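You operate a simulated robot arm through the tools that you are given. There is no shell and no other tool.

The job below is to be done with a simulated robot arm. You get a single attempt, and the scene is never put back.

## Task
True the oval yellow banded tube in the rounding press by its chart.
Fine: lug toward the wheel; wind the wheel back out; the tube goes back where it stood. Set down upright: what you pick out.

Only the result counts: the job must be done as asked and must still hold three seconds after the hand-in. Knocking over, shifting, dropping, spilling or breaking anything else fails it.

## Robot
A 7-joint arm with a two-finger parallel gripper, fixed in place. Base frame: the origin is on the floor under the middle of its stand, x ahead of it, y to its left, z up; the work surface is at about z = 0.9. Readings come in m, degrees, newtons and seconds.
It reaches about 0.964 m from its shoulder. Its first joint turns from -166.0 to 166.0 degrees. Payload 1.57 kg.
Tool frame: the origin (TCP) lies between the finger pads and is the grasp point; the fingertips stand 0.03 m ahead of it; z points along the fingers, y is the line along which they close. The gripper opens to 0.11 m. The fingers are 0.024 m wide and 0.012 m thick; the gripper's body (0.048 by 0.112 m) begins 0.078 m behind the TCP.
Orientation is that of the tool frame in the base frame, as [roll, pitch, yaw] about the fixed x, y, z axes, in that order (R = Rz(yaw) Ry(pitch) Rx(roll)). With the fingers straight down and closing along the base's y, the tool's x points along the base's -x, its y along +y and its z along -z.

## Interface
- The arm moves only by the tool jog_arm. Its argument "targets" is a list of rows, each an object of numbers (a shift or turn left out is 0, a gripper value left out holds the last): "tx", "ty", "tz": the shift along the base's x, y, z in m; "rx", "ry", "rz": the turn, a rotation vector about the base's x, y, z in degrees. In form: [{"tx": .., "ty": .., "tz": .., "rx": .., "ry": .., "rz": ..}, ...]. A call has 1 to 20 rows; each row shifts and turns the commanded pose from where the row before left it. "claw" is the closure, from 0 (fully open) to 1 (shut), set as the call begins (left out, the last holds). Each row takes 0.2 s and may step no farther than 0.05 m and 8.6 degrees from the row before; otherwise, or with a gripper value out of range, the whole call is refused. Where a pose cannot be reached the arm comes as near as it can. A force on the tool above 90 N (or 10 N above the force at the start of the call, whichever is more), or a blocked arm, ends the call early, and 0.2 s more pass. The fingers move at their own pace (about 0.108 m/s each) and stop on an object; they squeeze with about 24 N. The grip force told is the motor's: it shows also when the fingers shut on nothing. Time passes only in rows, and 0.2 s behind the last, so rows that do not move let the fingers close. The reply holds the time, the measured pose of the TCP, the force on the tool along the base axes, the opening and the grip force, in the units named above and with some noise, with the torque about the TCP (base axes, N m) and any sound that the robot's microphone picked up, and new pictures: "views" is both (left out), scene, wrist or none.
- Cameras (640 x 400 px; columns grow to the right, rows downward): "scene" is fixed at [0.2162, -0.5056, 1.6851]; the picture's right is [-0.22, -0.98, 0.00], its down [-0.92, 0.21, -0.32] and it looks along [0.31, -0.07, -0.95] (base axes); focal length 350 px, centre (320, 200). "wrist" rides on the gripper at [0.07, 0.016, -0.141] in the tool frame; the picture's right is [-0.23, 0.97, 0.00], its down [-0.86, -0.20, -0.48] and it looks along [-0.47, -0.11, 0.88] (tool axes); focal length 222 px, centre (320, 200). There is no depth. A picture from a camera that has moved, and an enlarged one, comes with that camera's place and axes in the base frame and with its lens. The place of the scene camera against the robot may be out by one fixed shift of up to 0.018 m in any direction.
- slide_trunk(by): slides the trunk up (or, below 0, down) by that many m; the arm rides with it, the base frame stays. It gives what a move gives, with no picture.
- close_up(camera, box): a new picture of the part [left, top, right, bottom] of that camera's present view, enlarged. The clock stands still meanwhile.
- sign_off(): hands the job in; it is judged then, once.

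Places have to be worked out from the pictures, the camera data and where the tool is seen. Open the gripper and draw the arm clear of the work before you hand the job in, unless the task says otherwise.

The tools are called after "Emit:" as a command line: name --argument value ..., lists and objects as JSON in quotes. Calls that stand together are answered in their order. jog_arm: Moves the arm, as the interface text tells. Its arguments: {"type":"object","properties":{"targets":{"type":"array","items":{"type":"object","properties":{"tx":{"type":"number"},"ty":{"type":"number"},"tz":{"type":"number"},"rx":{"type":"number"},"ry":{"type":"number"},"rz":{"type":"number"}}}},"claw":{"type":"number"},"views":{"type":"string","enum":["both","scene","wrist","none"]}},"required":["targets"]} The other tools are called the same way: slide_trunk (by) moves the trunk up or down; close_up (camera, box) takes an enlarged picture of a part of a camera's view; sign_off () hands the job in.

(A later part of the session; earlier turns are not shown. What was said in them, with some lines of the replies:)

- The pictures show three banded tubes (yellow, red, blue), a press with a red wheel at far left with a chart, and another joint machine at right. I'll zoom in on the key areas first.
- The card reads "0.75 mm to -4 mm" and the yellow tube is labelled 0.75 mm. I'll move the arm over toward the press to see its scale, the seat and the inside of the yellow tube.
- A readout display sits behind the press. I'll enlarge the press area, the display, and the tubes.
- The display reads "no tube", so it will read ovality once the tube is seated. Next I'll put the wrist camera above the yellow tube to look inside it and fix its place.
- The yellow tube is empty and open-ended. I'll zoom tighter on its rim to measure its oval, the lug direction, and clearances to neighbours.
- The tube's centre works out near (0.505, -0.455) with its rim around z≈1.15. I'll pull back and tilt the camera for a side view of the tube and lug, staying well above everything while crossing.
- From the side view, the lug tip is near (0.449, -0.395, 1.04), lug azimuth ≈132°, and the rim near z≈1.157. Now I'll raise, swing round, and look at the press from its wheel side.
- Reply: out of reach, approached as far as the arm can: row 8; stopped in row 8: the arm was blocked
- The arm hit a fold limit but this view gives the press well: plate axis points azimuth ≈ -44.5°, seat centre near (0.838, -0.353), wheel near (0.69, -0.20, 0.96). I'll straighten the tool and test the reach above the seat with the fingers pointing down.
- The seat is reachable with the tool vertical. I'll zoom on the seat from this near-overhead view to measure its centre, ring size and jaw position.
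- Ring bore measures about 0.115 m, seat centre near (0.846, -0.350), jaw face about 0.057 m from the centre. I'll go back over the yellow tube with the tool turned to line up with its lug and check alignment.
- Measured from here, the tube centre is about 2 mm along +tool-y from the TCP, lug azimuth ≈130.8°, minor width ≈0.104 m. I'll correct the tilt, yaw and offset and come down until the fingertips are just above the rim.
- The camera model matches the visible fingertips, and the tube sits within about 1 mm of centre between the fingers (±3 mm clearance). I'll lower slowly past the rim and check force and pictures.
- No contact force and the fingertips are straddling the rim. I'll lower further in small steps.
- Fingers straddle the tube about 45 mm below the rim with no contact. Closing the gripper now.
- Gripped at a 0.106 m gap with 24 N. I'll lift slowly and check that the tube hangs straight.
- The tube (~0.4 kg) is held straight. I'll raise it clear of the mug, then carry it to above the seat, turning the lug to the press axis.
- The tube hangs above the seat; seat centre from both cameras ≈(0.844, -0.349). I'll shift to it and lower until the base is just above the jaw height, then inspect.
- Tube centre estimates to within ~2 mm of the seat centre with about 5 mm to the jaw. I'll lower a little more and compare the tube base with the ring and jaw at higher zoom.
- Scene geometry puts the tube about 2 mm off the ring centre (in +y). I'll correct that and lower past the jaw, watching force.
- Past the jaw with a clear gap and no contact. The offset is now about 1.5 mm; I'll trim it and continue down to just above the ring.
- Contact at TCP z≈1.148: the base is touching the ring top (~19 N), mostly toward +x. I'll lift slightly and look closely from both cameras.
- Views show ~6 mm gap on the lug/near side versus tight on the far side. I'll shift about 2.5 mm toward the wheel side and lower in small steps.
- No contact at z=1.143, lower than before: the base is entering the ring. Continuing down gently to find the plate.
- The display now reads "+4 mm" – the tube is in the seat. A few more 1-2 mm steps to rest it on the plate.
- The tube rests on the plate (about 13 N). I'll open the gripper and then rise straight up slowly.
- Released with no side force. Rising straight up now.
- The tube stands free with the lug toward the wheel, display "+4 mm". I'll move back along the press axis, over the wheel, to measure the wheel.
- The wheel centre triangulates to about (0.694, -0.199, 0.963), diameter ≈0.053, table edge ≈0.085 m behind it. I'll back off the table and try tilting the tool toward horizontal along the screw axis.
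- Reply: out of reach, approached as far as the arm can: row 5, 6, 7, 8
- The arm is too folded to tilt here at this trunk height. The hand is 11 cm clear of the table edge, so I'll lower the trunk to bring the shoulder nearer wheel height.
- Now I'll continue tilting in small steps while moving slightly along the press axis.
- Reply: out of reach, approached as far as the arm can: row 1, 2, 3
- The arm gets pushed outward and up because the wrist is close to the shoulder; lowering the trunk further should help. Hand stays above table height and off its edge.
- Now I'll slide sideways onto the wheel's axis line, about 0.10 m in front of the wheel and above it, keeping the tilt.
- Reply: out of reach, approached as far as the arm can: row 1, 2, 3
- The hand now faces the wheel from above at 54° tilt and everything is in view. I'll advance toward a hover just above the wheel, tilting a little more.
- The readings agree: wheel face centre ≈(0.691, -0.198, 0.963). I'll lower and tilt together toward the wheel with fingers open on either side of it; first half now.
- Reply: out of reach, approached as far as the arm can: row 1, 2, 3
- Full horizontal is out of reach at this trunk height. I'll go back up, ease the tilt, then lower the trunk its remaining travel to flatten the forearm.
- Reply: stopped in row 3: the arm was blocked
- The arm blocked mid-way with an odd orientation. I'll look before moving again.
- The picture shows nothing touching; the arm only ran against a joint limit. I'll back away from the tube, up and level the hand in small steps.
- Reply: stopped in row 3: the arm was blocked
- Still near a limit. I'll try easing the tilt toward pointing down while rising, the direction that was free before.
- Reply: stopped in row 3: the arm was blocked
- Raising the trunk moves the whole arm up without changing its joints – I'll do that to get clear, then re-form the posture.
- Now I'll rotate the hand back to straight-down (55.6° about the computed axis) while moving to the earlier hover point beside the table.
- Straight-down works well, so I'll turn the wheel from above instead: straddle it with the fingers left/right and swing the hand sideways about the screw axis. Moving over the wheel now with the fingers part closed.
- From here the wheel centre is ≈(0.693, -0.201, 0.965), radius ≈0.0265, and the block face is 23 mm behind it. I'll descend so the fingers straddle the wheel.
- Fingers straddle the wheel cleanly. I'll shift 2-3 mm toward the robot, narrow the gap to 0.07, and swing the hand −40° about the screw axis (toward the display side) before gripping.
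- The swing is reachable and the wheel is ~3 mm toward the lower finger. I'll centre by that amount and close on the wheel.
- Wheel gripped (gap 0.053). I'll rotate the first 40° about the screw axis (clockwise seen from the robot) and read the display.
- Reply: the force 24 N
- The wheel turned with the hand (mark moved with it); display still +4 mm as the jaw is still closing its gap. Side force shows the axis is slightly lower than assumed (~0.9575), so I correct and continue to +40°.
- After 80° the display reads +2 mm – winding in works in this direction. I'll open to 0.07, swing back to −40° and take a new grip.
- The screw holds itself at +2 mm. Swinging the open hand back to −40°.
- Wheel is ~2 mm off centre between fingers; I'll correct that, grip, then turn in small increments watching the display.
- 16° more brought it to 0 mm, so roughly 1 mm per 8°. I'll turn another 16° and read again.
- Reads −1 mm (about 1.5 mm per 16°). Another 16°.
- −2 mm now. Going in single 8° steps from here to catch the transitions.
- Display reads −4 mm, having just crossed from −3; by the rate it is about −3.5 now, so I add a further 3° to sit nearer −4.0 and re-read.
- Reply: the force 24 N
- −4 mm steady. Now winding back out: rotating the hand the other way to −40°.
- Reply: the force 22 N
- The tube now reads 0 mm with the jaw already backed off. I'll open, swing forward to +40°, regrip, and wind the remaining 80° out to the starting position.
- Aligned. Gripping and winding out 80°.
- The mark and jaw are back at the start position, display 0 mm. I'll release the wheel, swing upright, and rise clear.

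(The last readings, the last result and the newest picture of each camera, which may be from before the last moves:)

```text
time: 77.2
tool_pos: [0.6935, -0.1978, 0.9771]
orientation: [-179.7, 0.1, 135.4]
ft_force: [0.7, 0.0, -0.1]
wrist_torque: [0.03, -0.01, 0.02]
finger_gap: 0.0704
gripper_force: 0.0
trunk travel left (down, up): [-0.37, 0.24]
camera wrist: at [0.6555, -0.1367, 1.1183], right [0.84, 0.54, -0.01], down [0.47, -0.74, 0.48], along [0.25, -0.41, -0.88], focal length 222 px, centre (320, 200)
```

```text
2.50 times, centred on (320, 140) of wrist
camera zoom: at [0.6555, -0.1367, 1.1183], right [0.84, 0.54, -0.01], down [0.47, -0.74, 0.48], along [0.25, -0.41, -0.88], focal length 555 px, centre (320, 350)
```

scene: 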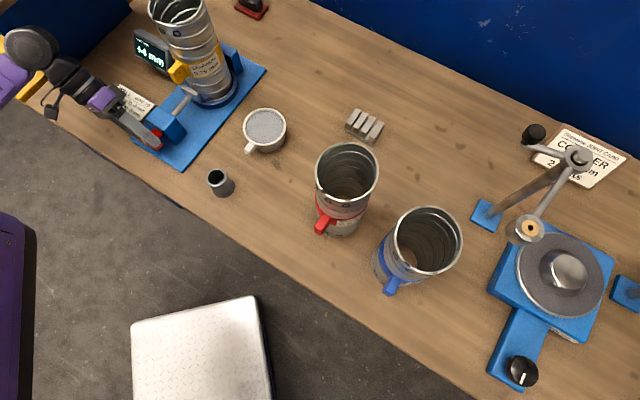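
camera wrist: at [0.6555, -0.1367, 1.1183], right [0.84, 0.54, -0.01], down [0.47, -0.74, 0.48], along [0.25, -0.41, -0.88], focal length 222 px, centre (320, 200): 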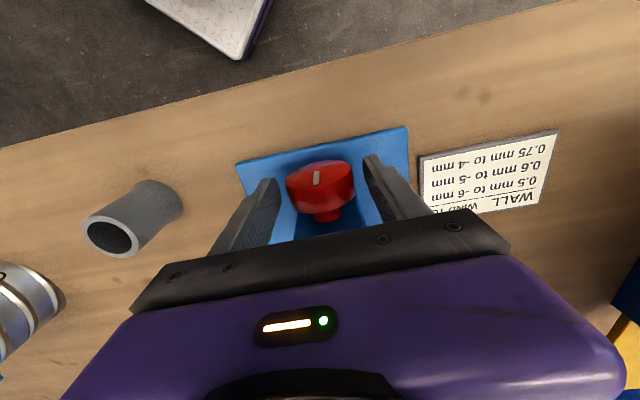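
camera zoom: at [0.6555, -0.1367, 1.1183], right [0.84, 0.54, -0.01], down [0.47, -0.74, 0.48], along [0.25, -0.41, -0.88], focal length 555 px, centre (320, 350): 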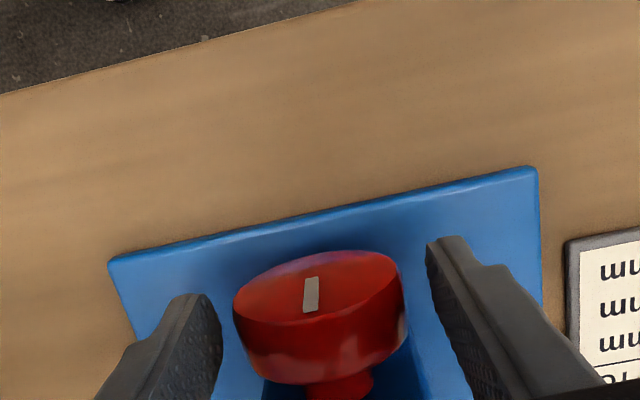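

Wheel mark is vertical as at the start. Rising clear, then moving over the tube at the same viewpoint as before to compare its rim shape.

Emit:
jog_arm --targets '[{"tz": 0.02}, {"tz": 0.03}, {"tz": 0.045}, {"tz": 0.045}, {"tz": 0.045}, {"tz": 0.045}, {"tz": 0.045}, {"tz": 0.02}, {"tx": 0.0194, "ty": -0.0194}, {"tx": 0.0194, "ty": -0.0194}, {"tx": 0.0194, "ty": -0.0194}, {"tx": 0.0194, "ty": -0.0194}, {"tx": 0.0194, "ty": -0.0194}, {"tx": 0.0194, "ty": -0.0194}, {"tx": 0.0194, "ty": -0.0194}, {"tx": 0.0194, "ty": -0.0194, "rz": 0.5}, {"tz": 0.0}]' --claw 0

Emit:
close_up --camera "wrist" --box '[256, 70, 386, 210]'

Emit:
close_up --camera "scene" --box '[110, 0, 260, 180]'

```text
time: 80.8
tool_pos: [0.8456, -0.3511, 1.2714]
orientation: [-179.5, 0.1, 136.1]
ft_force: [-0.4, 0.3, -0.5]
wrist_torque: [0.03, 0.01, -0.01]
finger_gap: 0.1103
gripper_force: 0.1
out of reach, approached as far as the arm can: row 16
trunk travel left (down, up): [-0.37, 0.24]
camera wrist: at [0.8064, -0.2895, 1.4119], right [0.84, 0.54, -0.01], down [0.48, -0.73, 0.48], along [0.26, -0.41, -0.88], focal length 222 px, centre (320, 200)
```

scene: 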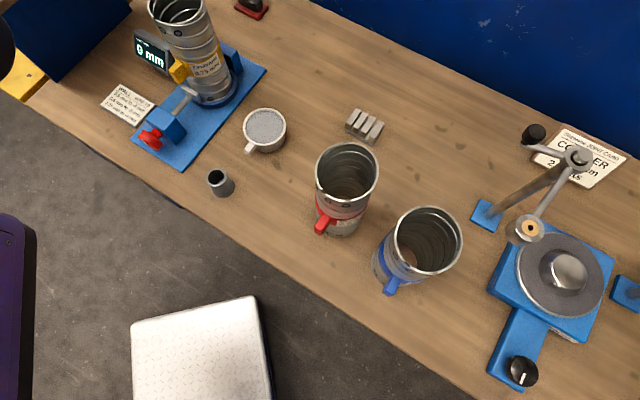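
wrist: 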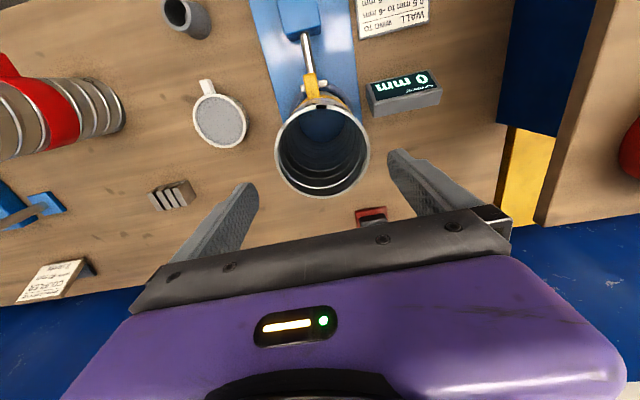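

```text
2.86 times, centred on (321, 140) of wrist
camera zoom: at [0.8064, -0.2895, 1.4119], right [0.84, 0.54, -0.01], down [0.48, -0.73, 0.48], along [0.26, -0.41, -0.88], focal length 635 px, centre (317, 371)
```

zoom: 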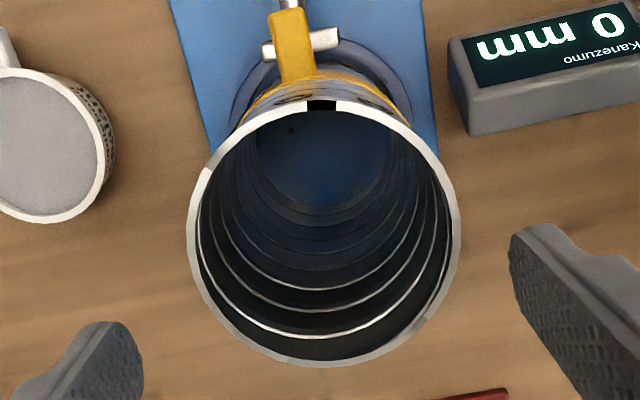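

```text
2.22 times, centred on (185, 90) of scene
camera zoom: at [0.2162, -0.5056, 1.6851], right [-0.22, -0.98, 0.0], down [-0.92, 0.21, -0.32], along [0.31, -0.07, -0.95], focal length 778 px, centre (620, 444)
```

zoom: 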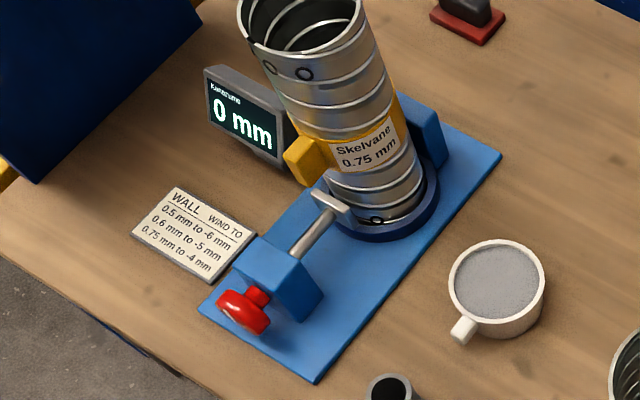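

Comparing views, the rim is now visibly round and wider across the fingers (~0.109–0.110 m), so it no longer fits between them; I'll grip it by the wall on the −q side instead. First I raise the trunk back for reach.

Emit:
slide_trunk --by 0.13

```text
time: 82.4
tool_pos: [0.8451, -0.3516, 1.3995]
orientation: [-179.5, 0.2, 136.2]
ft_force: [-0.1, -0.4, 0.4]
wrist_torque: [0.0, -0.03, 0.02]
finger_gap: 0.1099
gripper_force: 0.0
trunk travel left (down, up): [-0.5, 0.11]
```

Now I'll level the tool, go part-closed (gap ≈0.055) and hover above the tube wall on the −q side at about (0.8145, −0.3916).

Emit:
jog_arm --targets '[{"tx": -0.0061, "ty": -0.008, "tz": -0.03, "rx": 0.5, "ry": -0.2}, {"tx": -0.0061, "ty": -0.008, "tz": -0.03}, {"tx": -0.0061, "ty": -0.008, "tz": -0.03}, {"tx": -0.0061, "ty": -0.008, "tz": -0.03}, {"tx": -0.0062, "ty": -0.008, "tz": -0.03}, {"tz": 0.0}]' --claw 0.5

Emit:
close_up --camera "wrist" --box '[220, 60, 460, 240]'

```text
time: 83.8
tool_pos: [0.8135, -0.3913, 1.2521]
orientation: [-180.0, 0.0, 136.2]
ft_force: [0.3, -0.3, -0.6]
wrist_torque: [-0.02, -0.01, 0.0]
finger_gap: 0.0551
gripper_force: 0.1
trunk travel left (down, up): [-0.5, 0.11]
camera wrist: at [0.7743, -0.3309, 1.3927], right [0.84, 0.54, 0.0], down [0.48, -0.74, 0.48], along [0.26, -0.4, -0.88], focal length 222 px, centre (320, 200)
```

scene: 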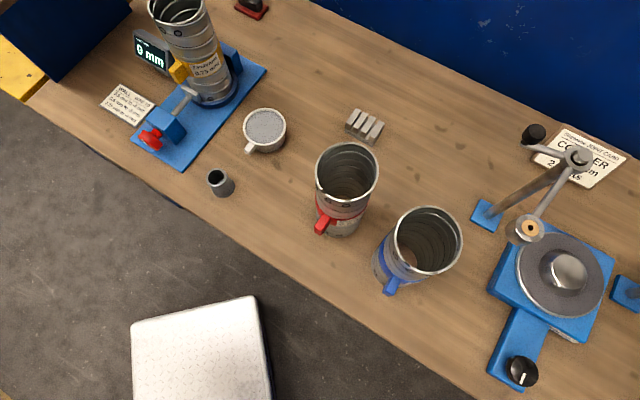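
wrist: 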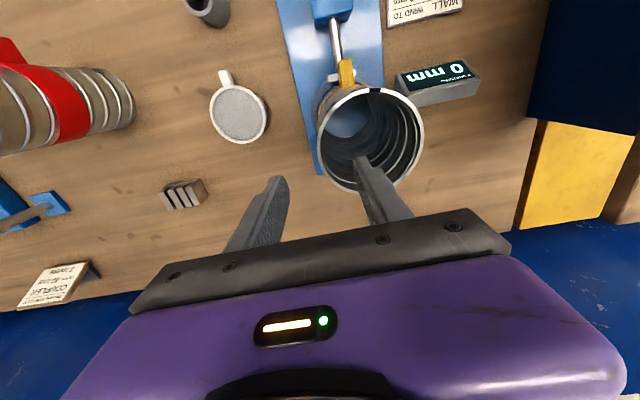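

```text
2.22 times, centred on (340, 150) of wrist
camera zoom: at [0.7743, -0.3309, 1.3927], right [0.84, 0.54, 0.0], down [0.48, -0.74, 0.48], along [0.26, -0.4, -0.88], focal length 494 px, centre (276, 311)
```

zoom: 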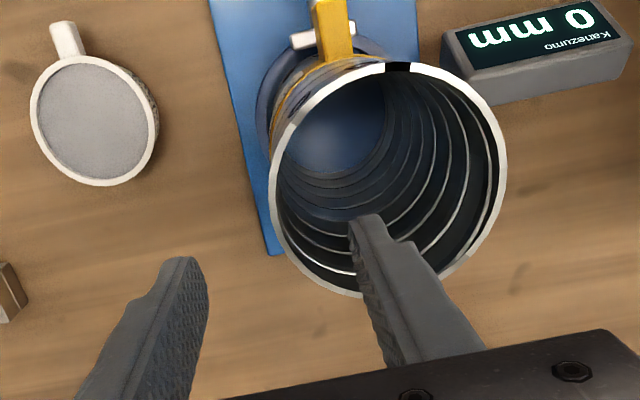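

The wall sits centred between the fingers (within ~1 mm). Descending to put the wall about 60 mm deep between the fingers.

Emit:
jog_arm --targets '[{"tz": -0.03}, {"tz": -0.02}, {"tz": -0.015}, {"tz": -0.015}, {"tz": -0.015}, {"tz": -0.012}, {"tz": -0.01}, {"tz": 0.0}]'

Emit:
close_up --camera "wrist" --box '[220, 60, 460, 240]'

Emit:
close_up --camera "scene" --box '[120, -20, 260, 120]'

```text
time: 85.6
tool_pos: [0.8155, -0.3945, 1.1355]
orientation: [-180.0, 0.0, 136.1]
ft_force: [0.1, -0.2, 0.9]
wrist_torque: [-0.02, 0.02, -0.02]
finger_gap: 0.055
gripper_force: 0.0
trunk travel left (down, up): [-0.5, 0.11]
camera wrist: at [0.7763, -0.3329, 1.2769], right [0.84, 0.54, 0.0], down [0.48, -0.74, 0.48], along [0.26, -0.4, -0.88], focal length 222 px, centre (320, 200)
```

scene: 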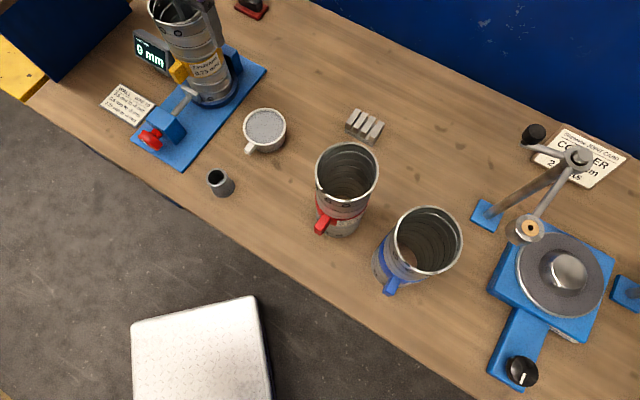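
wrist: 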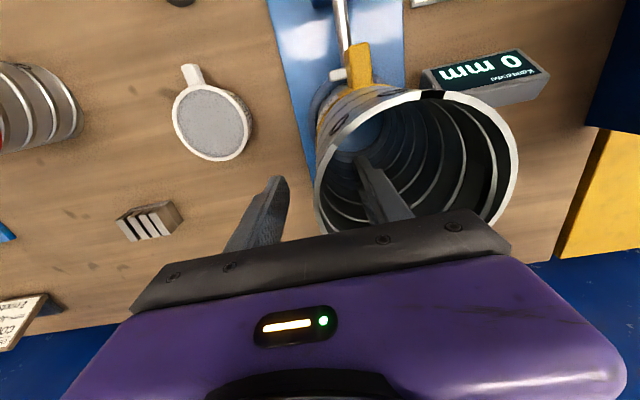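

```text
2.22 times, centred on (340, 150) of wrist
camera zoom: at [0.7763, -0.3329, 1.2769], right [0.84, 0.54, 0.0], down [0.48, -0.74, 0.48], along [0.26, -0.4, -0.88], focal length 494 px, centre (276, 311)
```

zoom: 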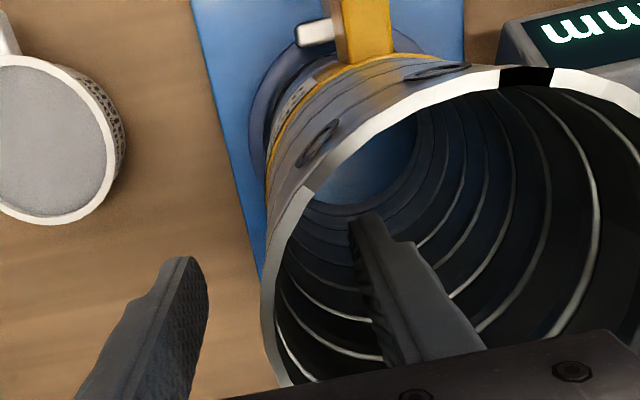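

```text
refused: -20 is not a number from 0 to 400
```

The wall is centred between the fingers. Closing on it.

Emit:
jog_arm --targets '[{"tz": 0.0}, {"tz": 0.0}, {"tz": 0.0}, {"tz": 0.0}]' --claw 1

Emit:
close_up --camera "wrist" --box '[220, 60, 460, 240]'

Emit:
close_up --camera "scene" --box '[120, 0, 260, 120]'

```text
time: 86.6
tool_pos: [0.815, -0.3935, 1.1353]
orientation: [179.9, 0.0, 136.1]
ft_force: [0.4, 0.0, 0.9]
wrist_torque: [-0.07, 0.06, 0.02]
finger_gap: 0.0031
gripper_force: 23.8
trunk travel left (down, up): [-0.5, 0.11]
camera wrist: at [0.7763, -0.3328, 1.277], right [0.84, 0.54, 0.0], down [0.48, -0.74, 0.48], along [0.26, -0.4, -0.88], focal length 222 px, centre (320, 200)
```

scene: 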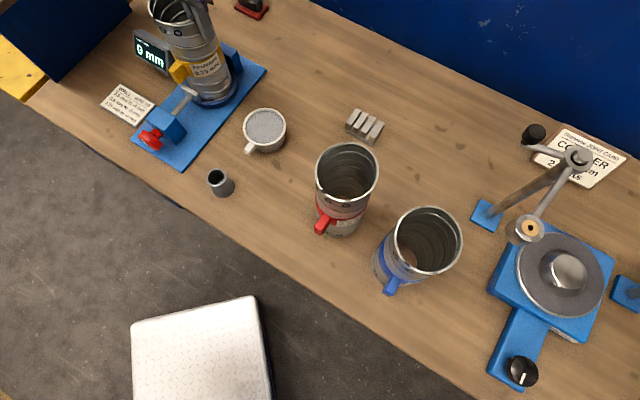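
wrist: 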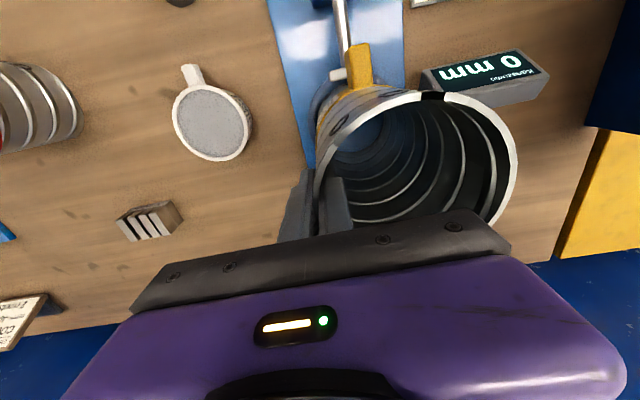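

```text
2.22 times, centred on (340, 150) of wrist
camera zoom: at [0.7763, -0.3328, 1.277], right [0.84, 0.54, 0.0], down [0.48, -0.74, 0.48], along [0.26, -0.4, -0.88], focal length 494 px, centre (276, 311)
```

zoom: 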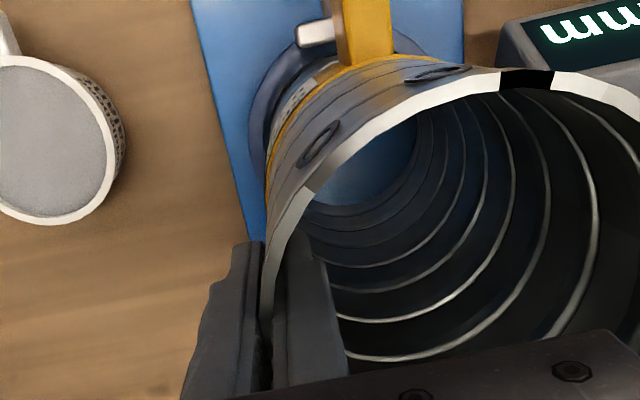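

```text
3.33 times, centred on (190, 60) of scene
camera zoom: at [0.2162, -0.5056, 1.6851], right [-0.22, -0.98, 0.0], down [-0.92, 0.21, -0.32], along [0.31, -0.07, -0.95], focal length 1168 px, centre (753, 667)
```

zoom: 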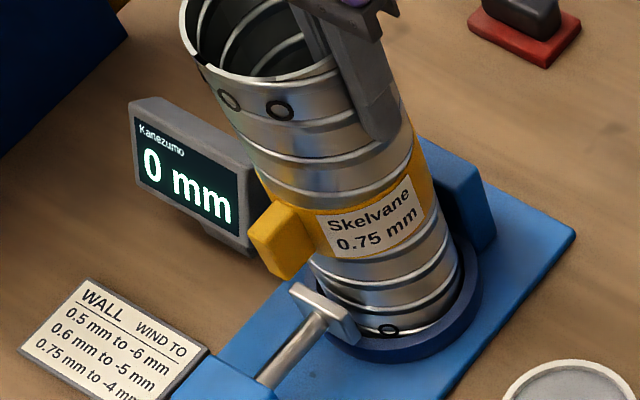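

Gripped by the wall (3 mm, 24 N) with no side load. Lifting slowly out of the ring.

Emit:
jog_arm --targets '[{"tz": 0.003}, {"tz": 0.004}, {"tz": 0.005}, {"tz": 0.006}, {"tz": 0.006}, {"tz": 0.006}, {"tz": 0.0}]'

Emit:
close_up --camera "scene" --box '[120, 0, 260, 120]'

Emit:
close_up --camera "wrist" --box '[220, 60, 460, 240]'

```text
time: 88.2
tool_pos: [0.8134, -0.3929, 1.1649]
orientation: [-180.0, 0.0, 136.1]
ft_force: [0.7, -0.2, -4.0]
wrist_torque: [-0.17, 0.15, -0.05]
finger_gap: 0.0032
gripper_force: 24.2
trunk travel left (down, up): [-0.5, 0.11]
camera wrist: at [0.7747, -0.3307, 1.306], right [0.84, 0.54, 0.0], down [0.48, -0.74, 0.48], along [0.26, -0.4, -0.88], focal length 222 px, centre (320, 200)
```

scene: 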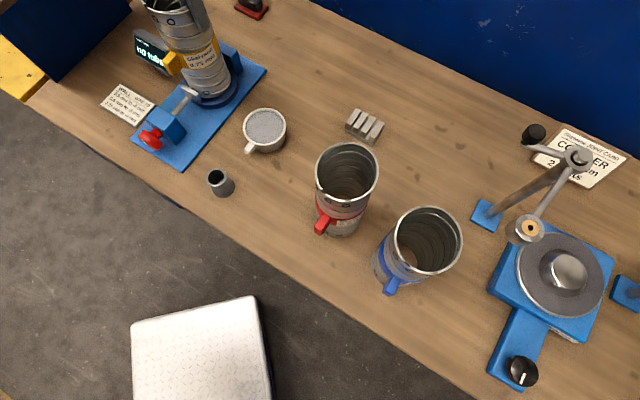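
wrist: 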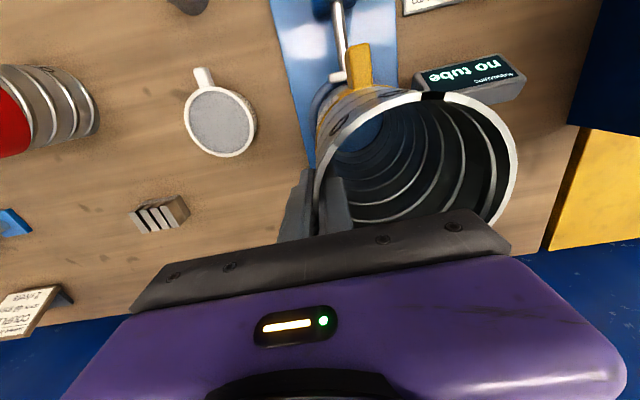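

```text
3.33 times, centred on (190, 60) of scene
camera zoom: at [0.2162, -0.5056, 1.6851], right [-0.22, -0.98, 0.0], down [-0.92, 0.21, -0.32], along [0.31, -0.07, -0.95], focal length 1168 px, centre (753, 667)
```

zoom: 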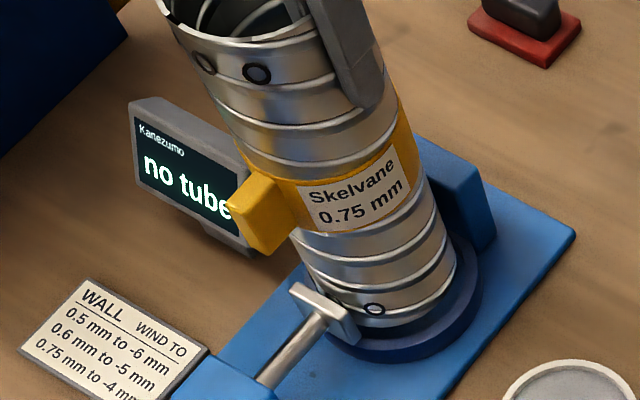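

```text
2.22 times, centred on (340, 150) of wrist
camera zoom: at [0.7747, -0.3307, 1.306], right [0.84, 0.54, 0.0], down [0.48, -0.74, 0.48], along [0.26, -0.4, -0.88], focal length 494 px, centre (276, 311)
```

zoom: 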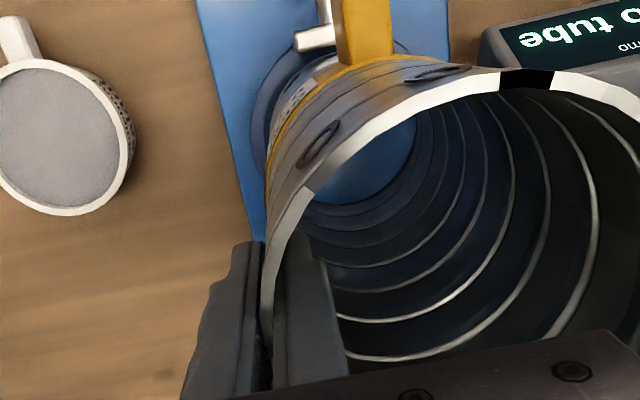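

Out of the ring, hanging straight. Raising further and carrying it back toward its original spot, turning the lug back by 4.5°.

Emit:
jog_arm --targets '[{"tz": 0.02}, {"tz": 0.03}, {"tz": 0.03}, {"tz": 0.03}, {"tz": 0.025}, {"tx": -0.0248, "ty": -0.0071, "rz": -0.32}, {"tx": -0.0248, "ty": -0.0071, "rz": -0.32}, {"tx": -0.0248, "ty": -0.0071, "rz": -0.32}, {"tx": -0.0248, "ty": -0.0071, "rz": -0.32}, {"tx": -0.0248, "ty": -0.0071, "rz": -0.32}, {"tx": -0.0248, "ty": -0.0071, "rz": -0.32}, {"tx": -0.0248, "ty": -0.0071, "rz": -0.32}, {"tx": -0.0248, "ty": -0.0071, "rz": -0.32}, {"tx": -0.0248, "ty": -0.0071, "rz": -0.32}, {"tx": -0.0248, "ty": -0.0071, "rz": -0.32}, {"tx": -0.0248, "ty": -0.0071, "rz": -0.32}, {"tx": -0.0248, "ty": -0.0071, "rz": -0.32}, {"tx": -0.0248, "ty": -0.0071, "rz": -0.32}, {"tx": -0.0248, "ty": -0.0071, "rz": -0.32}, {"tz": 0.0}]'

Emit:
close_up --camera "scene" --box '[190, 60, 350, 240]'

Emit:
close_up --camera "wrist" --box '[200, 30, 460, 240]'

```text
time: 92.4
tool_pos: [0.467, -0.4899, 1.298]
orientation: [179.9, 0.1, 131.7]
ft_force: [0.2, 0.1, -3.4]
wrist_torque: [-0.17, 0.09, 0.03]
finger_gap: 0.003
gripper_force: 24.2
trunk travel left (down, up): [-0.5, 0.11]
camera wrist: at [0.4322, -0.4267, 1.4398], right [0.88, 0.48, 0.0], down [0.42, -0.77, 0.48], along [0.23, -0.42, -0.88], focal length 222 px, centre (320, 200)
```

scene: 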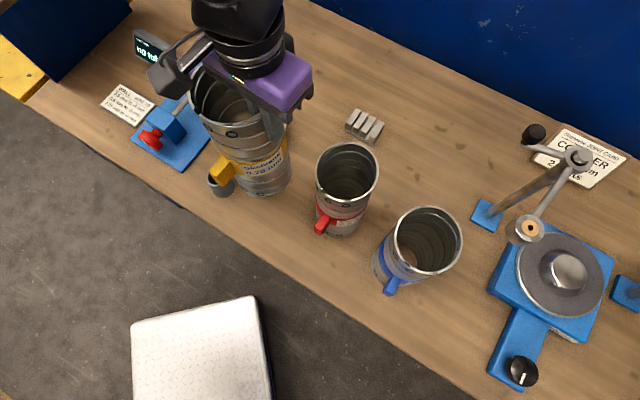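
wrist: 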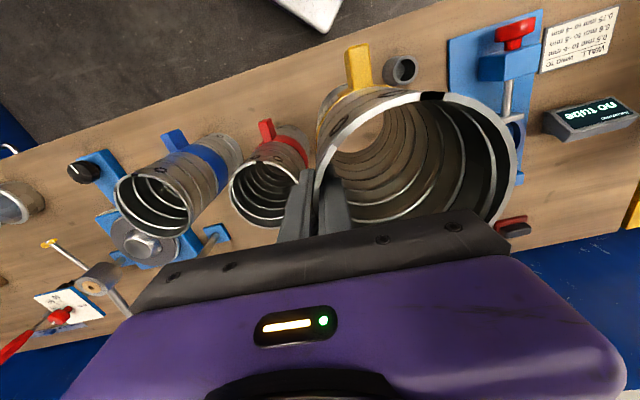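

```text
2.22 times, centred on (270, 150) of scene
camera zoom: at [0.2162, -0.5056, 1.6851], right [-0.22, -0.98, 0.0], down [-0.92, 0.21, -0.32], along [0.31, -0.07, -0.95], focal length 778 px, centre (431, 311)
```

zoom: 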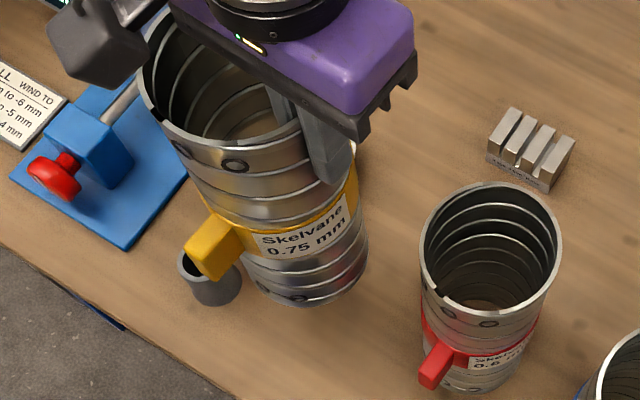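

```text
1.90 times, centred on (330, 135) of wrist
camera zoom: at [0.4322, -0.4267, 1.4398], right [0.88, 0.48, 0.0], down [0.42, -0.77, 0.48], along [0.23, -0.42, -0.88], focal length 423 px, centre (301, 324)
```

zoom: 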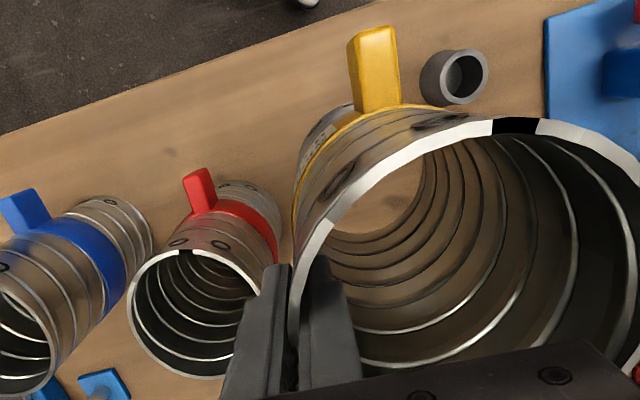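

At the home spot (TCP within ~2 mm of plan). Lowering to just above the table and then comparing with the original picture.

Emit:
jog_arm --targets '[{"tz": -0.03}, {"tz": -0.03}, {"tz": -0.03}, {"tz": -0.03}, {"tz": -0.025}, {"tz": -0.015}, {"tz": 0.0}]' --views "scene"

Emit:
close_up --camera "scene" --box '[200, 90, 320, 230]'

```text
time: 94.0
tool_pos: [0.4682, -0.4912, 1.138]
orientation: [-179.9, 0.1, 131.6]
ft_force: [-0.8, 0.3, -4.7]
wrist_torque: [-0.15, 0.15, 0.02]
finger_gap: 0.0029
gripper_force: 23.5
trunk travel left (down, up): [-0.5, 0.11]
```

scene: 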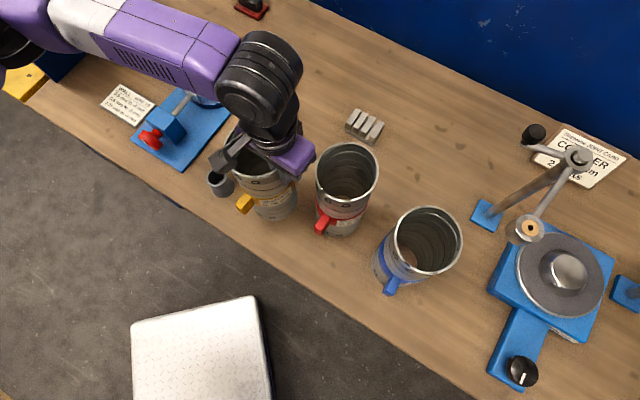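

```text
2.86 times, centred on (260, 160) of scene
camera zoom: at [0.2162, -0.5056, 1.6851], right [-0.22, -0.98, 0.0], down [-0.92, 0.21, -0.32], along [0.31, -0.07, -0.95], focal length 1001 px, centre (491, 314)
```

zoom: 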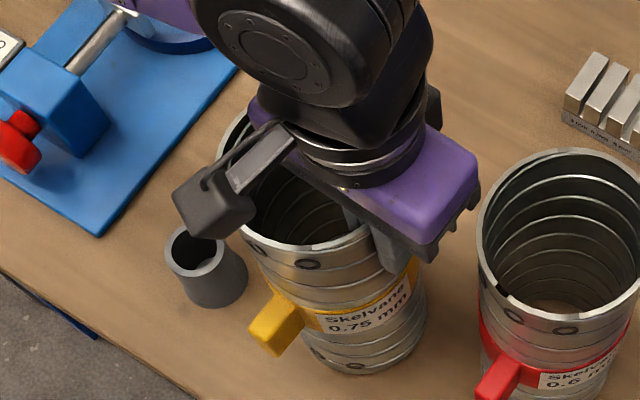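

Position matches the original picture within ~3 mm. Lowering the last centimetre gently.

Emit:
jog_arm --targets '[{"tz": -0.004}, {"tz": -0.004}, {"tz": -0.002}, {"tz": -0.0015}, {"tz": 0.0}]' --views "none"

Emit:
close_up --camera "scene" --box '[200, 90, 320, 230]'

```text
time: 95.2
tool_pos: [0.467, -0.49, 1.126]
orientation: [180.0, 0.0, 131.7]
ft_force: [0.2, 0.2, -3.8]
wrist_torque: [-0.14, 0.12, 0.01]
finger_gap: 0.0028
gripper_force: 24.0
trunk travel left (down, up): [-0.5, 0.11]
```

```text
2.86 times, centred on (260, 160) of scene
camera zoom: at [0.2162, -0.5056, 1.6851], right [-0.22, -0.98, 0.0], down [-0.92, 0.21, -0.32], along [0.31, -0.07, -0.95], focal length 1001 px, centre (491, 314)
```

zoom: 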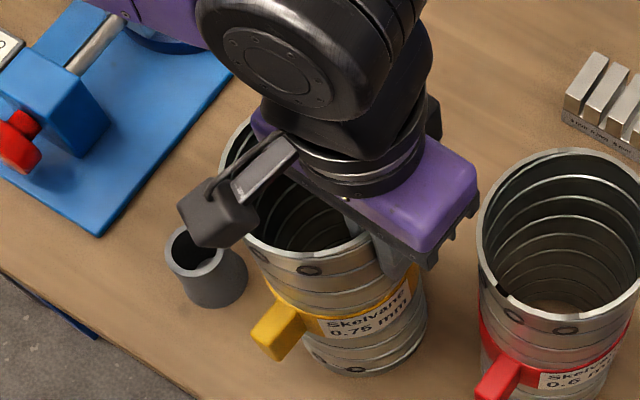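

Not yet touching; lowering in 1 mm steps.

Emit:
jog_arm --targets '[{"tz": -0.001}, {"tz": -0.001}, {"tz": 0.0}]' --views "none"

```text
time: 96.0
tool_pos: [0.4675, -0.4897, 1.1249]
orientation: [-180.0, 0.1, 131.5]
ft_force: [0.5, -2.0, 8.3]
wrist_torque: [0.3, -0.03, -0.07]
finger_gap: 0.0025
gripper_force: 24.0
trunk travel left (down, up): [-0.5, 0.11]
```

Table contact (about 12 N). Releasing with a modest opening, then rising straight up.

Emit:
jog_arm --targets '[{"tz": 0.0}, {"tz": 0.0}, {"tz": 0.0}]' --claw 0.6

Emit:
close_up --camera "wrist" --box '[200, 60, 460, 240]'

Emit:
close_up --camera "scene" --box '[200, 90, 320, 230]'

```text
time: 96.8
tool_pos: [0.4669, -0.4896, 1.1227]
orientation: [-180.0, 0.0, 131.5]
ft_force: [0.2, 0.6, 0.5]
wrist_torque: [-0.02, 0.0, 0.0]
finger_gap: 0.0442
gripper_force: 0.1
trunk travel left (down, up): [-0.5, 0.11]
camera wrist: at [0.4325, -0.4264, 1.2662], right [0.88, 0.48, 0.0], down [0.42, -0.77, 0.48], along [0.23, -0.42, -0.88], focal length 222 px, centre (320, 200)
```

scene: 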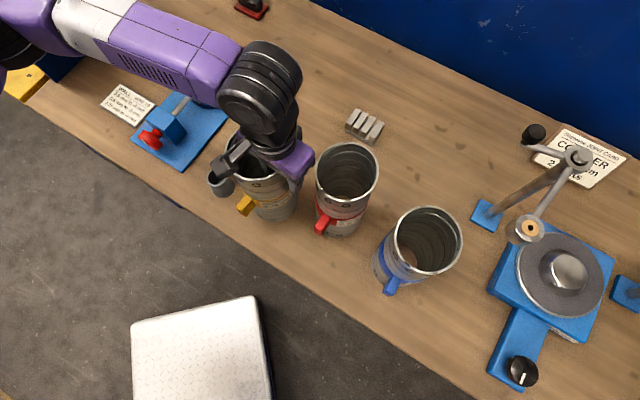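
wrist: 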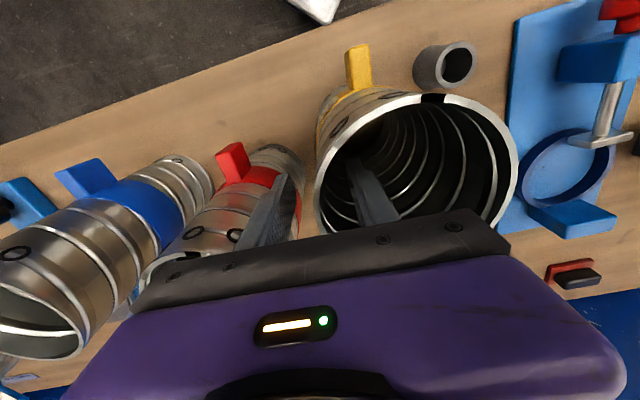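

```text
2.22 times, centred on (330, 150) of wrist
camera zoom: at [0.4325, -0.4264, 1.2662], right [0.88, 0.48, 0.0], down [0.42, -0.77, 0.48], along [0.23, -0.42, -0.88], focal length 494 px, centre (298, 311)
```

zoom: 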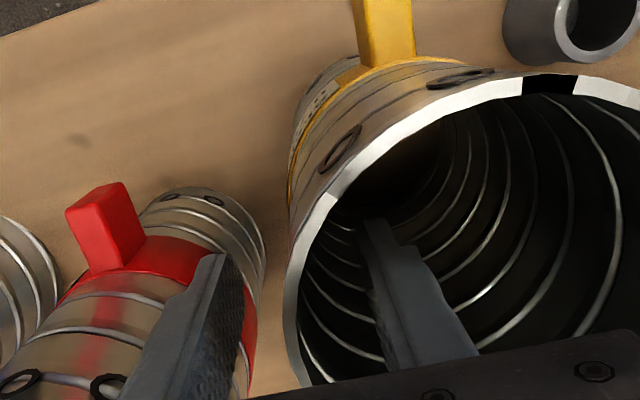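

```text
2.86 times, centred on (260, 160) of scene
camera zoom: at [0.2162, -0.5056, 1.6851], right [-0.22, -0.98, 0.0], down [-0.92, 0.21, -0.32], along [0.31, -0.07, -0.95], focal length 1001 px, centre (491, 314)
```

zoom: 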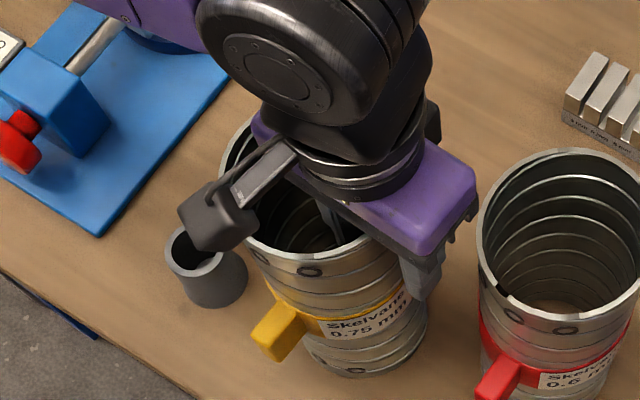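

Released; tube stands free. Rising straight up.

Emit:
jog_arm --targets '[{"tz": 0.01}, {"tz": 0.015}, {"tz": 0.02}, {"tz": 0.03}, {"tz": 0.03}, {"tz": 0.03}, {"tz": 0.035}, {"tz": 0.0}]'

Emit:
close_up --camera "scene" --box '[200, 90, 320, 230]'

Emit:
close_up --camera "wrist" --box '[220, 30, 460, 210]'

```text
time: 98.6
tool_pos: [0.4659, -0.4903, 1.2905]
orientation: [-179.9, 0.0, 131.6]
ft_force: [0.1, -0.5, 0.3]
wrist_torque: [0.0, 0.01, 0.03]
finger_gap: 0.0441
gripper_force: 0.2
trunk travel left (down, up): [-0.5, 0.11]
camera wrist: at [0.4309, -0.427, 1.4333], right [0.88, 0.48, 0.0], down [0.42, -0.77, 0.48], along [0.23, -0.42, -0.88], focal length 222 px, centre (320, 200)
```

scene: 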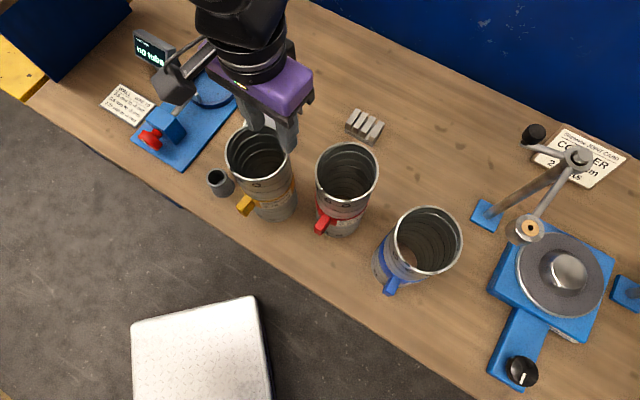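
wrist: 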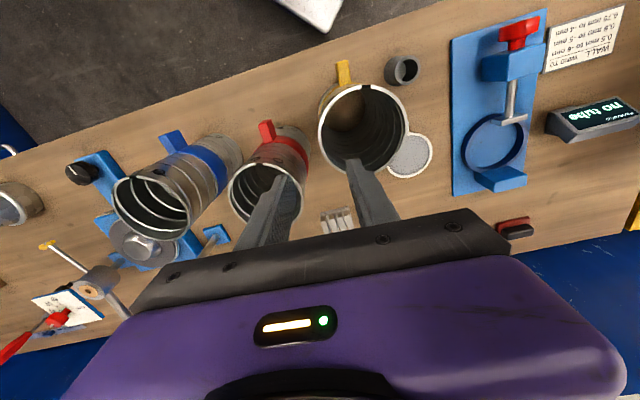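

```text
2.86 times, centred on (260, 160) of scene
camera zoom: at [0.2162, -0.5056, 1.6851], right [-0.22, -0.98, 0.0], down [-0.92, 0.21, -0.32], along [0.31, -0.07, -0.95], focal length 1001 px, centre (491, 314)
```

zoom: 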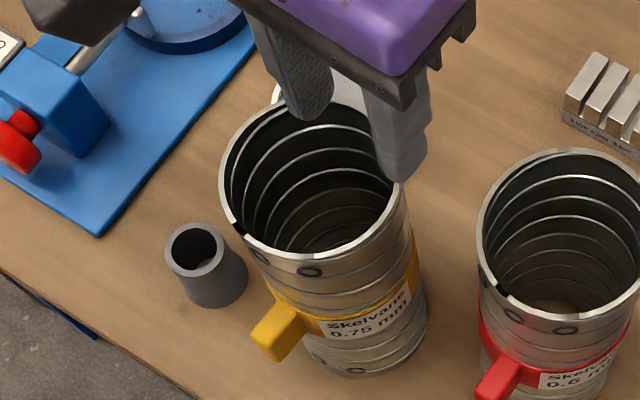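

```text
2.22 times, centred on (340, 120) of wrist
camera zoom: at [0.4309, -0.427, 1.4333], right [0.88, 0.48, 0.0], down [0.42, -0.77, 0.48], along [0.23, -0.42, -0.88], focal length 494 px, centre (276, 378)
```

zoom: 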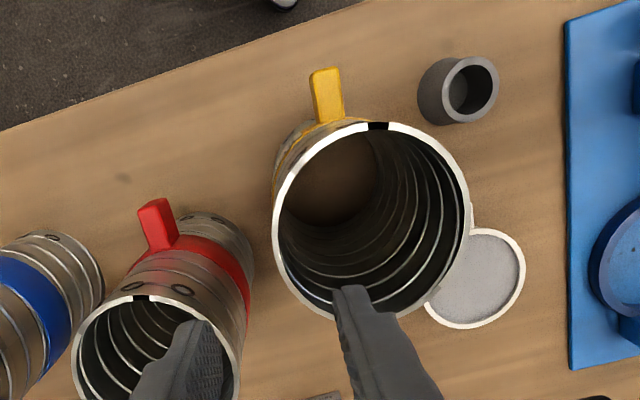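

The tube is back where it stood, upright, lug as before. I'll open the gripper, move the arm clear, and check the press and the whole scene once more.

Emit:
jog_arm --targets '[{"tz": 0.04}, {"tz": 0.03}, {"tx": -0.02, "ty": 0.03}, {"tx": -0.02, "ty": 0.03}, {"tx": -0.01, "ty": 0.03}, {"tx": 0.0, "ty": 0.03}, {"tz": 0.0}]' --claw 0

Emit:
close_up --camera "scene" --box '[90, 20, 290, 180]'

Emit:
close_up --camera "scene" --box '[200, 90, 320, 230]'

```text
time: 100.2
tool_pos: [0.4175, -0.3707, 1.365]
orientation: [179.9, 0.0, 131.6]
ft_force: [-0.3, 0.4, 0.3]
wrist_torque: [0.01, -0.01, -0.01]
finger_gap: 0.1101
gripper_force: 0.1
trunk travel left (down, up): [-0.5, 0.11]
camera wrist: at [0.3821, -0.3078, 1.5065], right [0.88, 0.48, 0.0], down [0.42, -0.77, 0.48], along [0.23, -0.42, -0.88], focal length 222 px, centre (320, 200)
```

scene: 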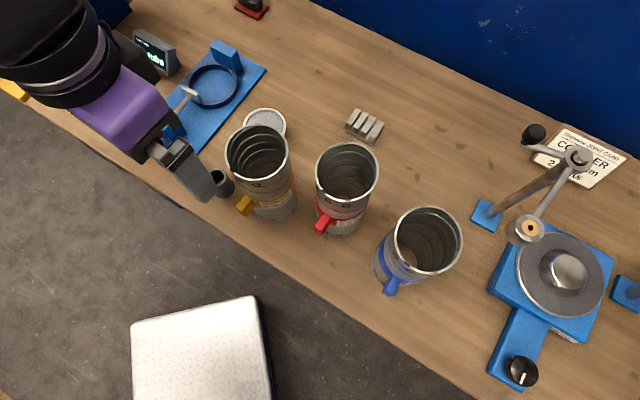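
wrist: 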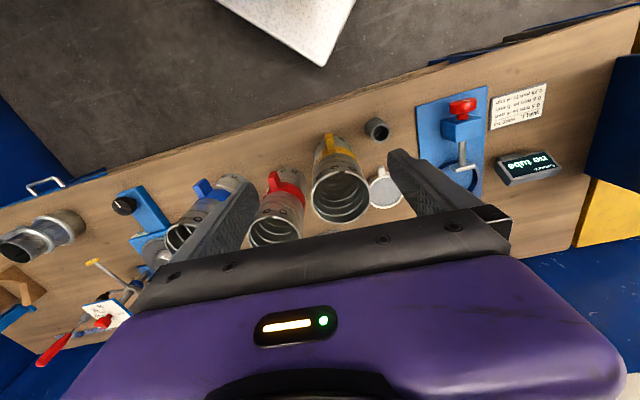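

```text
2.50 times, centred on (190, 100) of scene
camera zoom: at [0.2162, -0.5056, 1.6851], right [-0.22, -0.98, 0.0], down [-0.92, 0.21, -0.32], along [0.31, -0.07, -0.95], focal length 876 px, centre (645, 450)
```

zoom: 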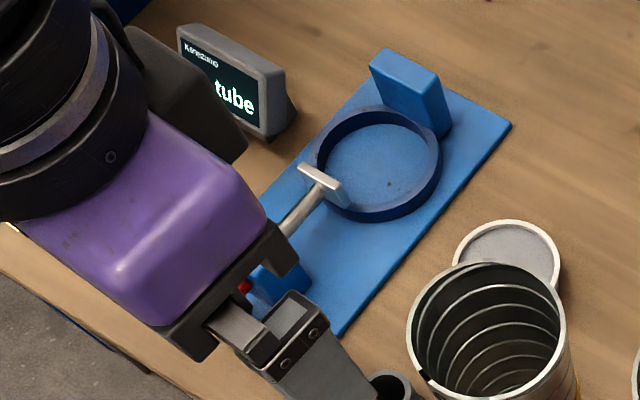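

```text
2.86 times, centred on (260, 160) of scene
camera zoom: at [0.2162, -0.5056, 1.6851], right [-0.22, -0.98, 0.0], down [-0.92, 0.21, -0.32], along [0.31, -0.07, -0.95], focal length 1001 px, centre (491, 314)
```

zoom: 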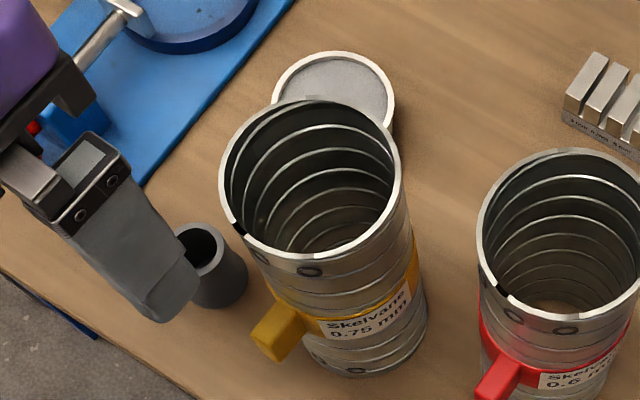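

The jaw is back at its start position, the display reads "no tube", and the rounded tube stands in its original place within a few mm. Nothing else has moved. The gripper is open and clear of the work, so I'm handing in.

Emit:
sign_off

```text
The job is handed in.
```

The yellow banded tube has been trued, and the job is handed in.

- **Pressing:** The tube's wall is 0.75 mm, so by the chart I wound to −4 mm, with the lug toward the wheel. The display read +4 mm when the tube was first seated.
- **Result:** After I wound back out, the display read 0 mm with the jaw clear of the tube. The wheel's mark and the jaw are both at their starting positions.
- **Return:** The tube stands upright where it was, within about 3 mm judging by the before-and-after pictures. Its lug points the same way as at the start.
- **Everything else:** Nothing else in the scene looks moved. The gripper is open and the arm is above and clear of the work.

Once round, the tube was too wide to grip across. I carried it back by its wall, so its final position depended more on the camera than the first lift did.
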